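You operate a simulated robot arm through the tools that you are given. There is no shell and no other tool. Be economical: measure what you need, move in short steps, check, and stop when the job is done.

The job below is to be done with a simulated robot arm. You get a single attempt, and the scene is never put back.

## Task
Take the yellow small cake from the top of the dining table and leave it on the white dish.

It is judged by the outcome, as a careful person would: the job done as asked, and still so three seconds after it is handed in. It fails if anything else is knocked over, pushed out of place, dropped, spilled or broken.

## Robot
A 6-joint arm with a two-finger parallel gripper, fixed in place. Base frame: the origin is at the foot of the arm, x ahead of it, y to its left, z up; the work surface is at about z = 0. Readings come in m, degrees, newtons and seconds.
With the tool pointing down near the work surface it reaches from about 0.16 to 0.42 m from the base axis. Its first joint turns from -66.0 to 66.0 degrees. Payload 1.57 kg.
The TCP is the grasp point between the finger pads, 0.03 m short of the fingertips. In the tool frame z runs along the fingers and y along their closing line. Largest opening 0.08 m; finger width 0.017, thickness 0.012; the body of the gripper, 0.04 by 0.082 m, starts 0.08 m behind the TCP.
Orientation is that of the tool frame in the base frame, as [roll, pitch, yaw] about the fixed x, y, z axes, in that order (R = Rz(yaw) Ry(pitch) Rx(roll)). With the fingers straight down and closing along the base's y, the tool's x points along the base's -x, its y along +y and its z along -z.

## Interface
- The arm moves only by the tool servo_tool. Its argument "increments" is one flat list of numbers, 5 for each row, row after row: the shift along the tool's x, y, z in units of 500 mm (1.0 is 500 mm), then the turn about the tool's z in units of 45 degrees (1.0 is 45 degrees), then the gripper command, from -1 (shut) to 1 (fully open), values between in proportion. In form: [tx, ty, tz, twist, grip, tx, ty, tz, twist, grip, ...]. A call has 1 to 10 rows; each row is the pose to reach, as a shift and turn from the pose commanded when the call began, along the tool's axes at that moment. A call with a number of a shift or a turn outside -1 to 1 is refused whole. A row lasts 0.2 s, in which the tool goes at most 0.05 m and 8.6 degrees; a call with a longer step from one row to the next is refused whole, and so is a gripper value outside its range. Where a pose cannot be reached the arm comes as near as it can. A force on the tool above 40 N (or 10 N above the force at the start of the call, whichever is more), or a blocked arm, ends the call early, and 0.2 s more pass. The fingers move at their own pace (about 0.153 m/s each) and stop on an object; they squeeze with about 25 N. The grip force told is the motor's: it shows also when the fingers shut on nothing. Time passes only in rows, and 0.2 s behind the last, so rows that repeat a pose let the fingers close. The reply holds the time, the measured pose of the TCP, the force on the tool along the base axes, the opening and the grip force, in the units named above and with some noise.
- Cameras (640 x 400 px; columns grow to the right, rows downward): "scene" is fixed at [0.0487, -0.3421, 0.4024]; the picture's right is [0.83, -0.56, 0.00], its down [-0.41, -0.59, -0.69] and it looks along [0.39, 0.57, -0.72] (base axes); focal length 214 px, centre (320, 200). "wrist" rides on the gripper at [-0.032, 0, -0.078] in the tool frame; the picture's right is [0.00, -1.00, 0.00], its down [0.97, 0.00, -0.24] and it looks along [0.24, 0.00, 0.97] (tool axes); focal length 218 px, centre (320, 200). There is no depth. A picture from a camera that has moved, and an enlarged one, comes with that camera's place and axes in the base frame and with its lens. The place of the scene camera against the robot may be out by one fixed shift of up to 0.012 m in any direction.
- capture(camera): a new picture of that camera. The clock stands still meanwhile.
- close_up(camera, box): a new picture of the part [left, top, right, bottom] of that camera's present view, enlarged. The clock stands still meanwhile.
- close_job(): hands the job in; it is judged then, once.

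Go step by step. Nothing tells you positions but the pictures and the camera data: compare them with the known pose of the tool, close in by small moves and look again before you grip or let go. The budget is 90 turns and 36 pictures, counting those below and the enlarged ones. Unless the task says otherwise, let go and move clear before handing in, and close with one line.

The tools are called as name(argument=value, ...) on one line, values as JSON. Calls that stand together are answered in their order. servo_tool: Moves the arm, as the interface text tells. Its arguments: {"type":"object","properties":{"increments":{"type":"array","items":{"type":"number"}}},"required":["increments"]} The other tools are called the same way: capture (camera) takes a picture; close_up (camera, box) takes an enlarged picture of a part of a camera's view; close_job () hands the job in.

At the start:

```text
time_s: 0.0
position: [0.2643, -0.0072, 0.2307]
orientation: [179.9, 0.1, -179.9]
force: [-0.7, 0.4, -1.0]
width: 0.0799
grip_force: 0.1
```

scene: 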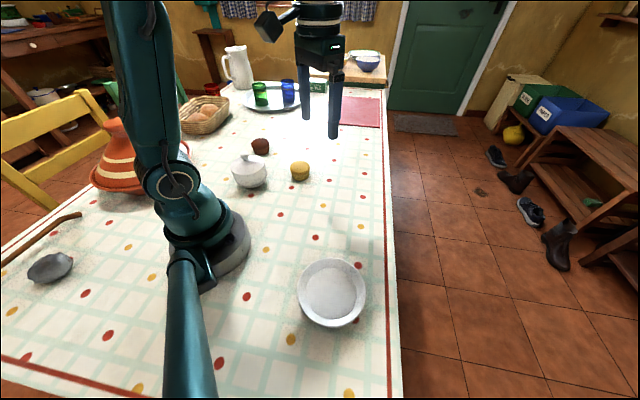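
wrist: 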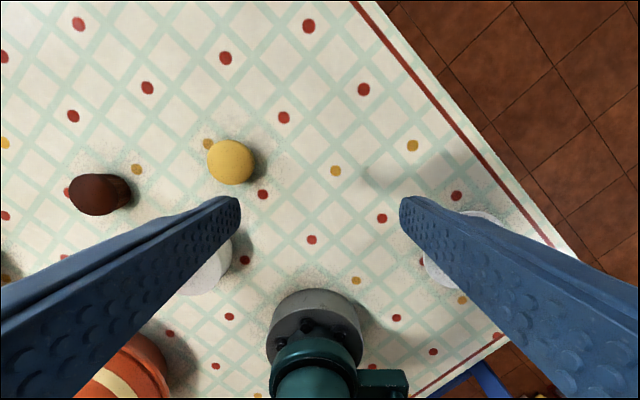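

The yellow cake is near (0.275, 0.10) and the dish near (0.147, -0.23). I'll move above the cake at a safe height and look again.

servo_tool(increments=[-0.006, 0.07, 0.03, 0, 1, -0.012, 0.14, 0.07, 0, 1, -0.02, 0.21, 0.12, 0, 1, -0.02, 0.21, 0.16, 0, 1, -0.02, 0.21, 0.16, 0, 1])

capture(camera="wrist")

capture(camera="scene")

```text
time_s: 1.2
position: [0.2743, 0.0984, 0.1523]
orientation: [179.9, 0.1, -179.9]
force: [0.1, -1.0, -0.7]
width: 0.0798
grip_force: 0.0
```

```text
33 pictures are left
camera wrist: at [0.3057, 0.0979, 0.2309], right [0.0, -1.0, 0.0], down [-0.97, 0.0, 0.24], along [-0.24, 0.0, -0.97], focal length 218 px, centre (320, 200)
```

wrist: 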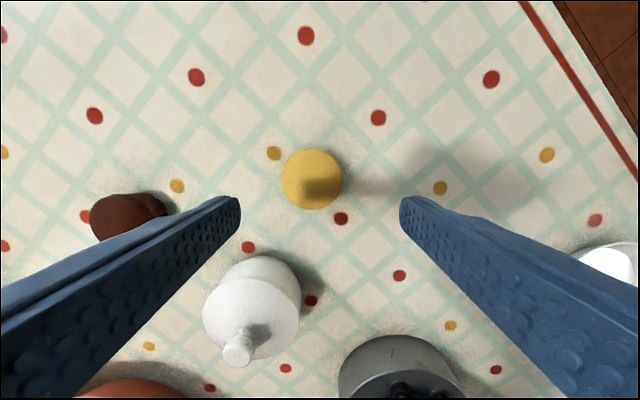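

```text
32 pictures are left
```

scene: 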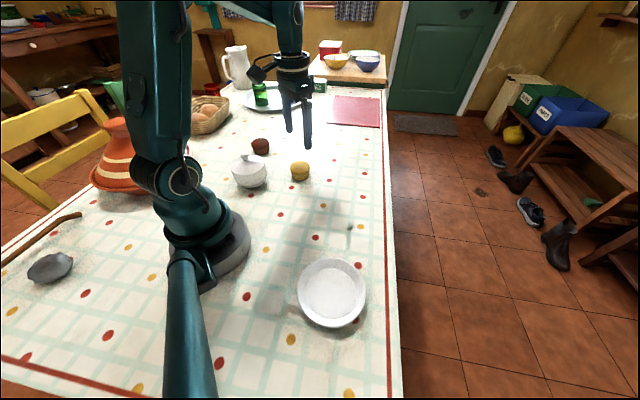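

The cake is about 55 mm wide, centred near (0.276, 0.105). I'll centre over it and go down until the fingertips are about at its top.

servo_tool(increments=[-0.004, 0.013, 0.05, 0, 1, -0.004, 0.013, 0.1, 0, 1, -0.004, 0.013, 0.14, 0, 1, -0.004, 0.013, 0.14, 0, 1])

capture(camera="wrist")

close_up(camera="scene", box=[220, 100, 380, 200])

```text
time_s: 2.2
position: [0.2758, 0.1044, 0.0811]
orientation: [180.0, 0.1, -179.9]
force: [-0.2, -0.7, 0.0]
width: 0.0801
grip_force: 0.0
```

```text
31 pictures are left
camera wrist: at [0.3082, 0.1029, 0.1607], right [0.0, -1.0, 0.0], down [-0.97, 0.0, 0.24], along [-0.24, 0.0, -0.97], focal length 218 px, centre (320, 200)
```

wrist: 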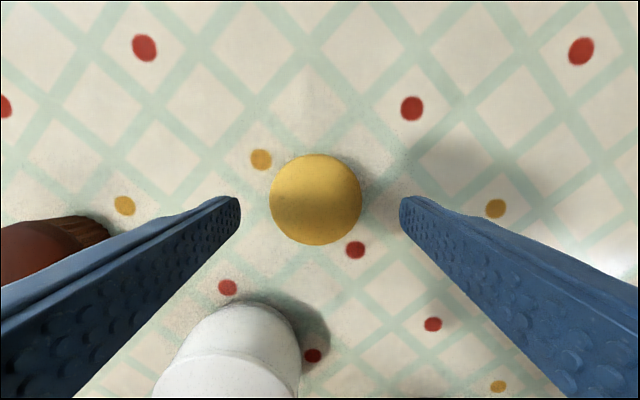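

```text
4.00 times, centred on (300, 150) of scene
camera zoom: at [0.0487, -0.3421, 0.4024], right [0.83, -0.56, 0.0], down [-0.41, -0.59, -0.69], along [0.39, 0.57, -0.72], focal length 858 px, centre (400, 400)
```

zoom: 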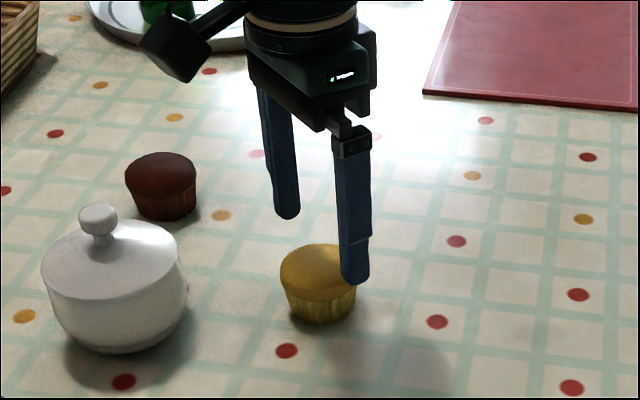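

The cake is well centred between the fingers. I'll lower to about z = 0.037 and check.

servo_tool(increments=[-0.002, 0.001, 0.03, 0, 1, -0.002, 0.001, 0.06, 0, 1, -0.002, 0.001, 0.088, 0, 1, -0.002, 0.001, 0.088, 0, 1])

capture(camera="wrist")

close_up(camera="scene", box=[220, 100, 380, 200])

```text
time_s: 3.2
position: [0.2765, 0.1045, 0.0382]
orientation: [179.9, 0.1, -179.9]
force: [-0.7, -0.5, 0.4]
width: 0.0798
grip_force: 0.1
```

```text
29 pictures are left
camera wrist: at [0.3083, 0.1034, 0.1182], right [0.0, -1.0, 0.0], down [-0.97, 0.0, 0.24], along [-0.24, 0.0, -0.97], focal length 218 px, centre (320, 200)
```

wrist: 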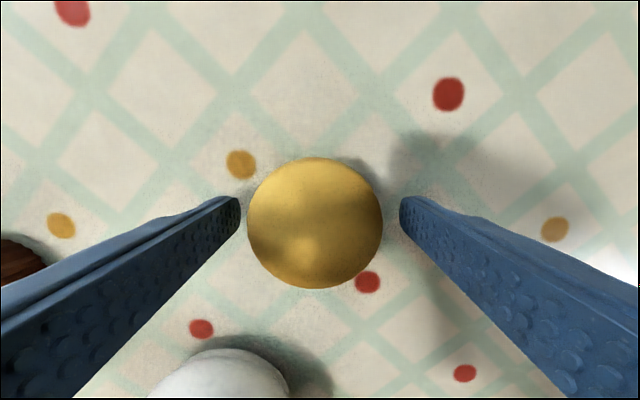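

```text
4.00 times, centred on (300, 150) of scene
camera zoom: at [0.0487, -0.3421, 0.4024], right [0.83, -0.56, 0.0], down [-0.41, -0.59, -0.69], along [0.39, 0.57, -0.72], focal length 858 px, centre (400, 400)
```

zoom: 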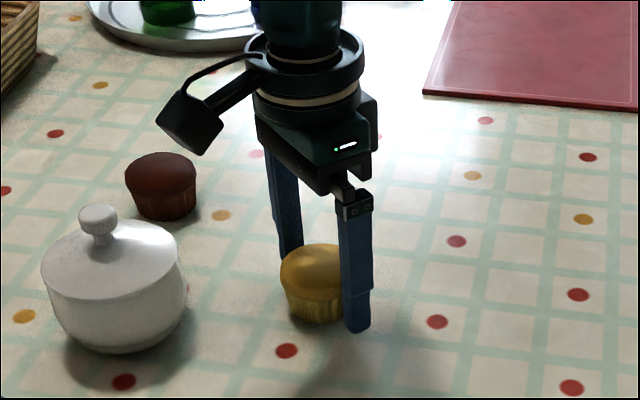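

The cake sits between the pads, so I'll close the gripper and let it settle.

servo_tool(increments=[0, 0, 0, 0, 0.4, 0, 0, 0, 0, 0, 0, 0, 0, 0, -1, 0, 0, 0, 0, -1, 0, 0, 0, 0, -1])

close_up(camera="scene", box=[220, 100, 380, 200])

```text
time_s: 4.4
position: [0.2762, 0.1042, 0.0396]
orientation: [179.8, 0.1, -179.9]
force: [-0.5, -0.4, 0.2]
width: 0.0554
grip_force: 25.6
```

```text
4.00 times, centred on (300, 150) of scene
camera zoom: at [0.0487, -0.3421, 0.4024], right [0.83, -0.56, 0.0], down [-0.41, -0.59, -0.69], along [0.39, 0.57, -0.72], focal length 858 px, centre (400, 400)
```

zoom: 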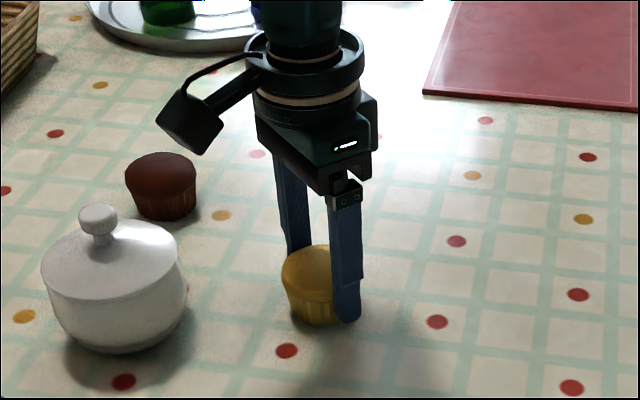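

The cake is held at 55 mm width. I'll lift it straight up about 0.12 m.

servo_tool(increments=[0, 0, -0.02, 0, -1, 0, 0, -0.06, 0, -1, 0, 0, -0.12, 0, -1, 0, 0, -0.18, 0, -1, 0, 0, -0.24, 0, -1, 0, 0, -0.24, 0, -1])

capture(camera="wrist")

```text
time_s: 5.8
position: [0.2769, 0.1039, 0.1597]
orientation: [179.9, 0.1, -179.9]
force: [0.4, -0.5, -0.4]
width: 0.0551
grip_force: 24.9
```

```text
26 pictures are left
camera wrist: at [0.3076, 0.1045, 0.2384], right [0.0, -1.0, 0.0], down [-0.97, 0.0, 0.24], along [-0.24, 0.0, -0.97], focal length 218 px, centre (320, 200)
```

wrist: 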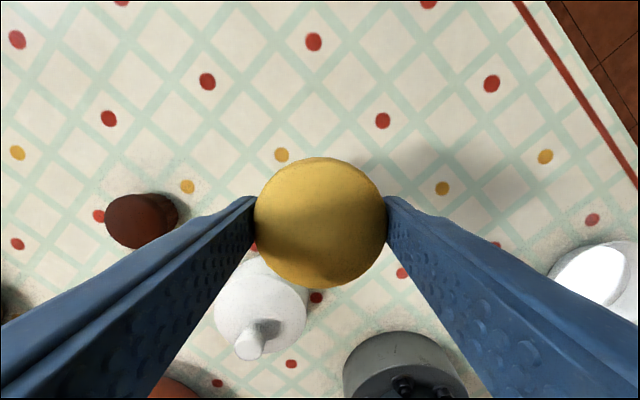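

The cake is held securely. I'll carry it at this height toward the dish and look from just ahead of it.

servo_tool(increments=[0.005, -0.04, 0, 0, -1, 0.015, -0.12, 0, 0, -1, 0.03, -0.2, 0, 0, -1, 0.045, -0.28, 0, 0, -1, 0.06, -0.36, 0, 0, -1, 0.075, -0.44, 0, 0, -1, 0.09, -0.52, 0, 0, -1, 0.105, -0.6, 0, 0, -1, 0.12, -0.64, 0, 0, -1, 0.12, -0.64, 0, 0, -1])

capture(camera="wrist")

capture(camera="scene")

```text
time_s: 8.0
position: [0.2184, -0.2176, 0.1563]
orientation: [179.9, 0.1, -179.9]
force: [0.1, -0.2, -0.6]
width: 0.0554
grip_force: 25.3
```

```text
25 pictures are left
camera wrist: at [0.2496, -0.2178, 0.2357], right [0.0, -1.0, 0.0], down [-0.97, 0.0, 0.24], along [-0.24, 0.0, -0.97], focal length 218 px, centre (320, 200)
```

wrist: 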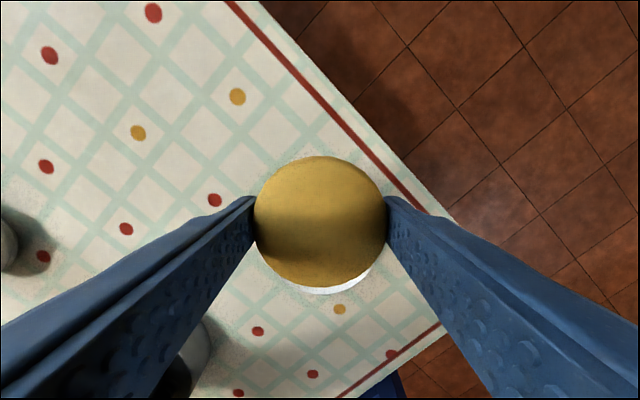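

```text
24 pictures are left
```

scene: 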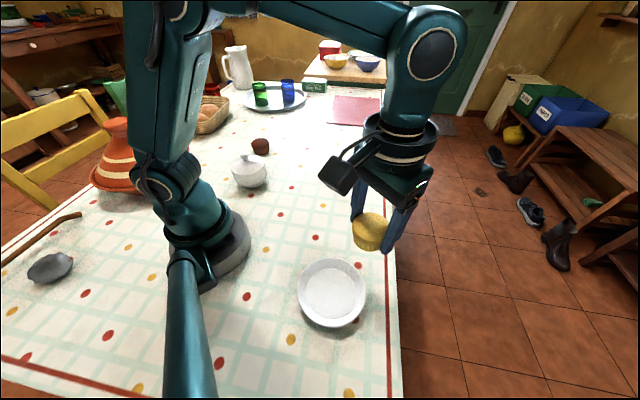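

The cake hides the dish in the wrist view. I'll shift sideways and back so the dish shows clear of it, then measure it.

servo_tool(increments=[0.05, 0.03, 0, 0, -1, 0.11, 0.06, 0, 0, -1, 0.17, 0.1, 0, 0, -1, 0.216, 0.1, 0, 0, -1, 0.216, 0.1, 0, 0, -1])

capture(camera="wrist")

capture(camera="scene")

```text
time_s: 9.2
position: [0.1087, -0.1669, 0.1573]
orientation: [179.9, 0.1, -179.8]
force: [0.1, 0.9, -0.6]
width: 0.0552
grip_force: 25.0
```

```text
23 pictures are left
camera wrist: at [0.1402, -0.1686, 0.2361], right [0.0, -1.0, 0.0], down [-0.97, 0.0, 0.24], along [-0.24, 0.0, -0.97], focal length 218 px, centre (320, 200)
```

wrist: 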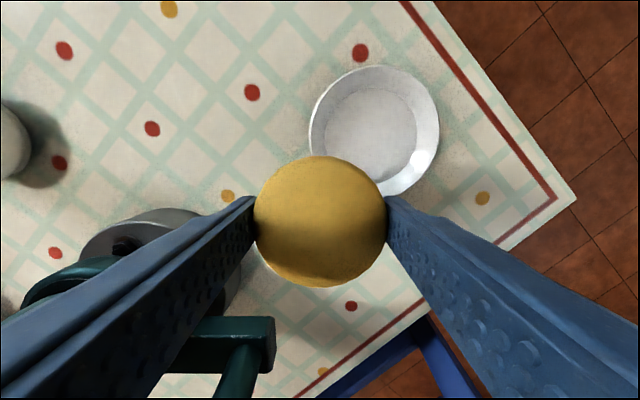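

```text
22 pictures are left
```

scene: 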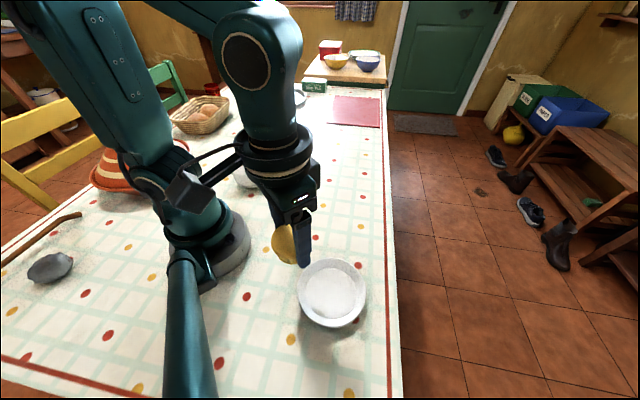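

The dish's centre comes out at about (0.151, -0.219), with a floor radius of about 48 mm. I'll move over it and lower part way.

servo_tool(increments=[-0.04, -0.05, 0, 0, -1, -0.085, -0.104, 0, 0, -1, -0.085, -0.104, 0.06, 0, -1, -0.085, -0.104, 0.12, 0, -1, -0.085, -0.104, 0.16, 0, -1, -0.085, -0.104, 0.16, 0, -1])

capture(camera="wrist")

close_up(camera="scene", box=[240, 220, 400, 320])

```text
time_s: 10.6
position: [0.1513, -0.219, 0.0775]
orientation: [179.9, 0.1, -179.9]
force: [-0.2, 0.5, 0.1]
width: 0.0555
grip_force: 25.1
```

```text
21 pictures are left
camera wrist: at [0.1835, -0.2196, 0.1563], right [0.0, -1.0, 0.0], down [-0.97, 0.0, 0.24], along [-0.24, 0.0, -0.97], focal length 218 px, centre (320, 200)
```

wrist: 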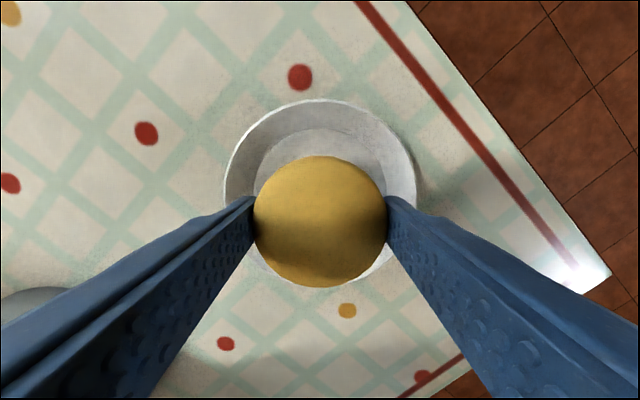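

```text
4.00 times, centred on (320, 270) of scene
camera zoom: at [0.0487, -0.3421, 0.4024], right [0.83, -0.56, 0.0], down [-0.41, -0.59, -0.69], along [0.39, 0.57, -0.72], focal length 858 px, centre (320, -80)
```

zoom: 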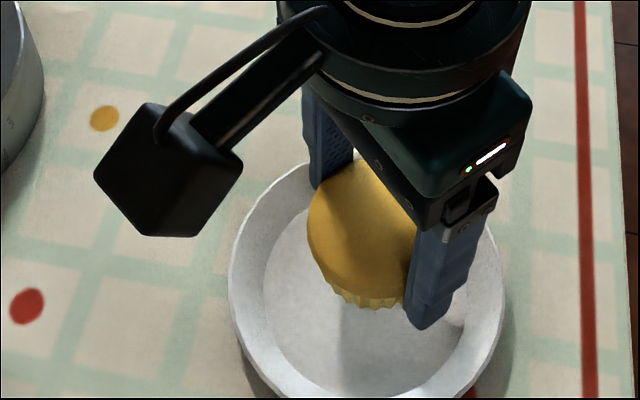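

The cake is centred over the dish. I'll lower to just above the dish floor.

servo_tool(increments=[0, 0, 0.02, 0, -1, 0, 0, 0.04, 0, -1, 0, 0, 0.054, 0, -1, 0, 0, 0.054, 0, -1])

close_up(camera="scene", box=[240, 220, 400, 320])

```text
time_s: 11.6
position: [0.1526, -0.2177, 0.0503]
orientation: [179.8, 0.1, -179.9]
force: [-0.3, -0.7, -0.5]
width: 0.0556
grip_force: 24.3
```

```text
4.00 times, centred on (320, 270) of scene
camera zoom: at [0.0487, -0.3421, 0.4024], right [0.83, -0.56, 0.0], down [-0.41, -0.59, -0.69], along [0.39, 0.57, -0.72], focal length 858 px, centre (320, -80)
```

zoom: 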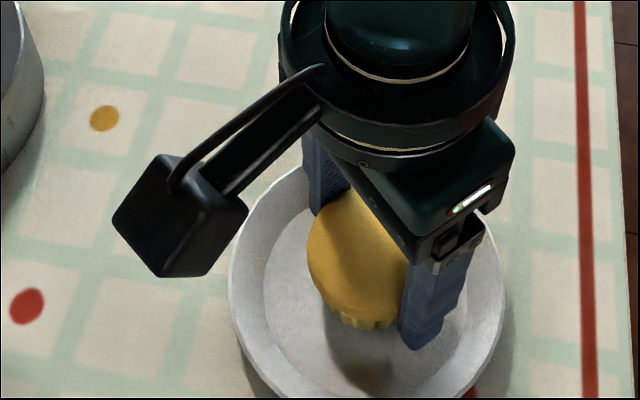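

No contact yet. I'll go on down in small steps and watch the force.

servo_tool(increments=[0, 0, 0.004, 0, -1, 0, 0, 0.008, 0, -1, 0, 0, 0.008, 0, -1])

```text
time_s: 12.4
position: [0.153, -0.219, 0.0453]
orientation: [179.9, 0.1, -180.0]
force: [-0.3, -0.2, -1.2]
width: 0.0554
grip_force: 25.0
```

servo_tool(increments=[0, 0, 0.003, 0, -1, 0, 0, 0.003, 0, -1])

close_up(camera="scene", box=[240, 220, 400, 320])

```text
time_s: 13.0
position: [0.1527, -0.2174, 0.0444]
orientation: [179.8, 0.0, -179.9]
force: [0.1, -0.4, -0.5]
width: 0.0551
grip_force: 24.9
```

```text
4.00 times, centred on (320, 270) of scene
camera zoom: at [0.0487, -0.3421, 0.4024], right [0.83, -0.56, 0.0], down [-0.41, -0.59, -0.69], along [0.39, 0.57, -0.72], focal length 858 px, centre (320, -80)
```

zoom: 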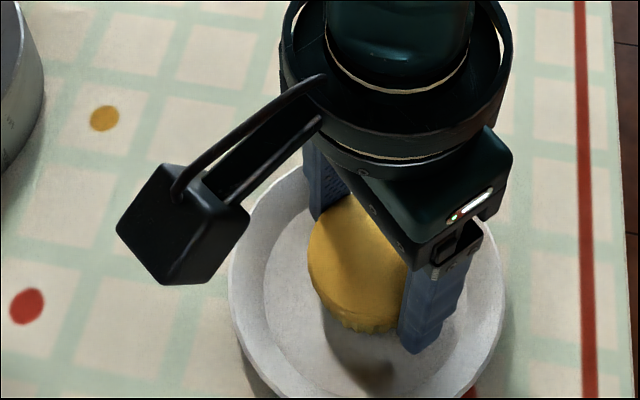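

Still no contact force, so a little lower.

servo_tool(increments=[0, 0, 0.002, 0, -1, 0, 0, 0.004, 0, -1, 0, 0, 0.004, 0, -1])

```text
time_s: 13.8
position: [0.1524, -0.2183, 0.044]
orientation: [180.0, 0.2, -179.9]
force: [-3.2, 4.5, 21.2]
width: 0.0557
grip_force: 25.2
```

The force shows the cake has touched the dish floor. I'll ease up slightly and then open a little.

servo_tool(increments=[0, 0, -0.0025, 0, -1, 0, 0, -0.0025, 0, -1])

```text
time_s: 14.4
position: [0.1528, -0.2182, 0.0441]
orientation: [179.8, 0.0, -179.9]
force: [0.5, -1.3, -0.2]
width: 0.0552
grip_force: 24.7
```

servo_tool(increments=[0, 0, 0, 0, 0.42, 0, 0, 0, 0, 0.5, 0, 0, 0, 0, 0.58, 0, 0, 0, 0, 0.62, 0, 0, 0, 0, 0.62])

capture(camera="wrist")

close_up(camera="scene", box=[240, 220, 400, 320])

```text
time_s: 15.6
position: [0.1536, -0.2177, 0.0442]
orientation: [179.9, 0.1, -179.9]
force: [-0.6, 0.7, -0.3]
width: 0.065
grip_force: 0.1
```

```text
17 pictures are left
camera wrist: at [0.1838, -0.2185, 0.1233], right [0.0, -1.0, 0.0], down [-0.97, 0.0, 0.24], along [-0.24, 0.0, -0.97], focal length 218 px, centre (320, 200)
```

wrist: 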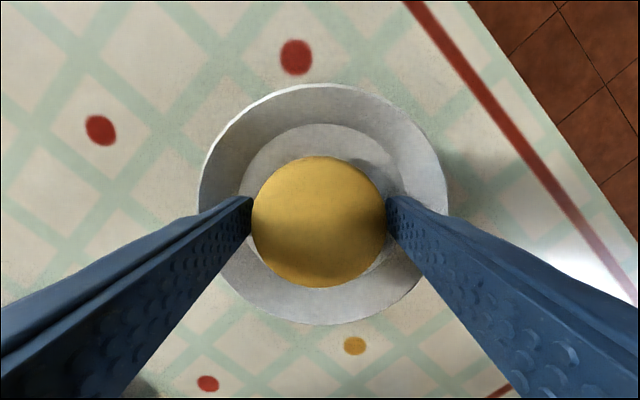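

```text
4.00 times, centred on (320, 270) of scene
camera zoom: at [0.0487, -0.3421, 0.4024], right [0.83, -0.56, 0.0], down [-0.41, -0.59, -0.69], along [0.39, 0.57, -0.72], focal length 858 px, centre (320, -80)
```

zoom: 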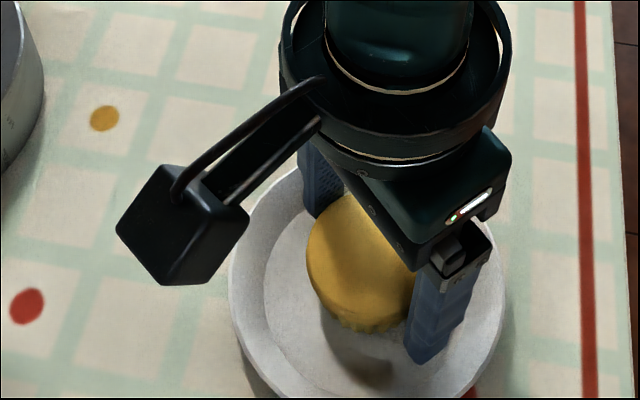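

The cake is free and sitting in the dish. I'll lift straight up and clear.

servo_tool(increments=[0, 0, -0.01, 0, 0.65, 0, 0, -0.03, 0, 0.7, 0, 0, -0.06, 0, 1, 0, 0, -0.12, 0, 1, 0, 0, -0.2, 0, 1, 0, 0, -0.28, 0, 1, 0, 0, -0.28, 0, 1])

capture(camera="wrist")

capture(camera="scene")

```text
time_s: 17.2
position: [0.1519, -0.2183, 0.1838]
orientation: [179.8, 0.1, 180.0]
force: [-0.8, -0.8, 0.2]
width: 0.0799
grip_force: 0.0
```

```text
15 pictures are left
camera wrist: at [0.1837, -0.219, 0.2628], right [0.0, -1.0, 0.0], down [-0.97, 0.0, 0.24], along [-0.24, 0.0, -0.97], focal length 218 px, centre (320, 200)
```

wrist: 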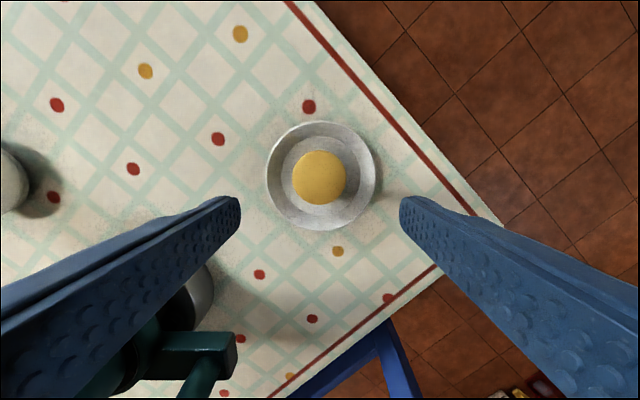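

```text
14 pictures are left
```

scene: 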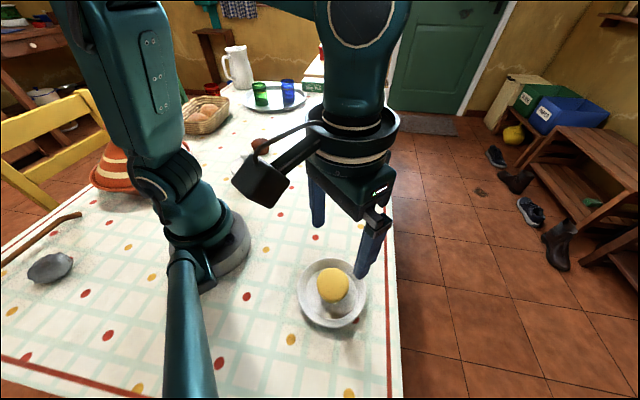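

The cake stands in the middle of the dish, the dish has not moved and the arm is clear, so I'm handing in.

close_job()

```text
The job is handed in.
```

The yellow cake is resting upright in the middle of the white dish, the gripper is open and clear above it, and nothing else in view was disturbed.
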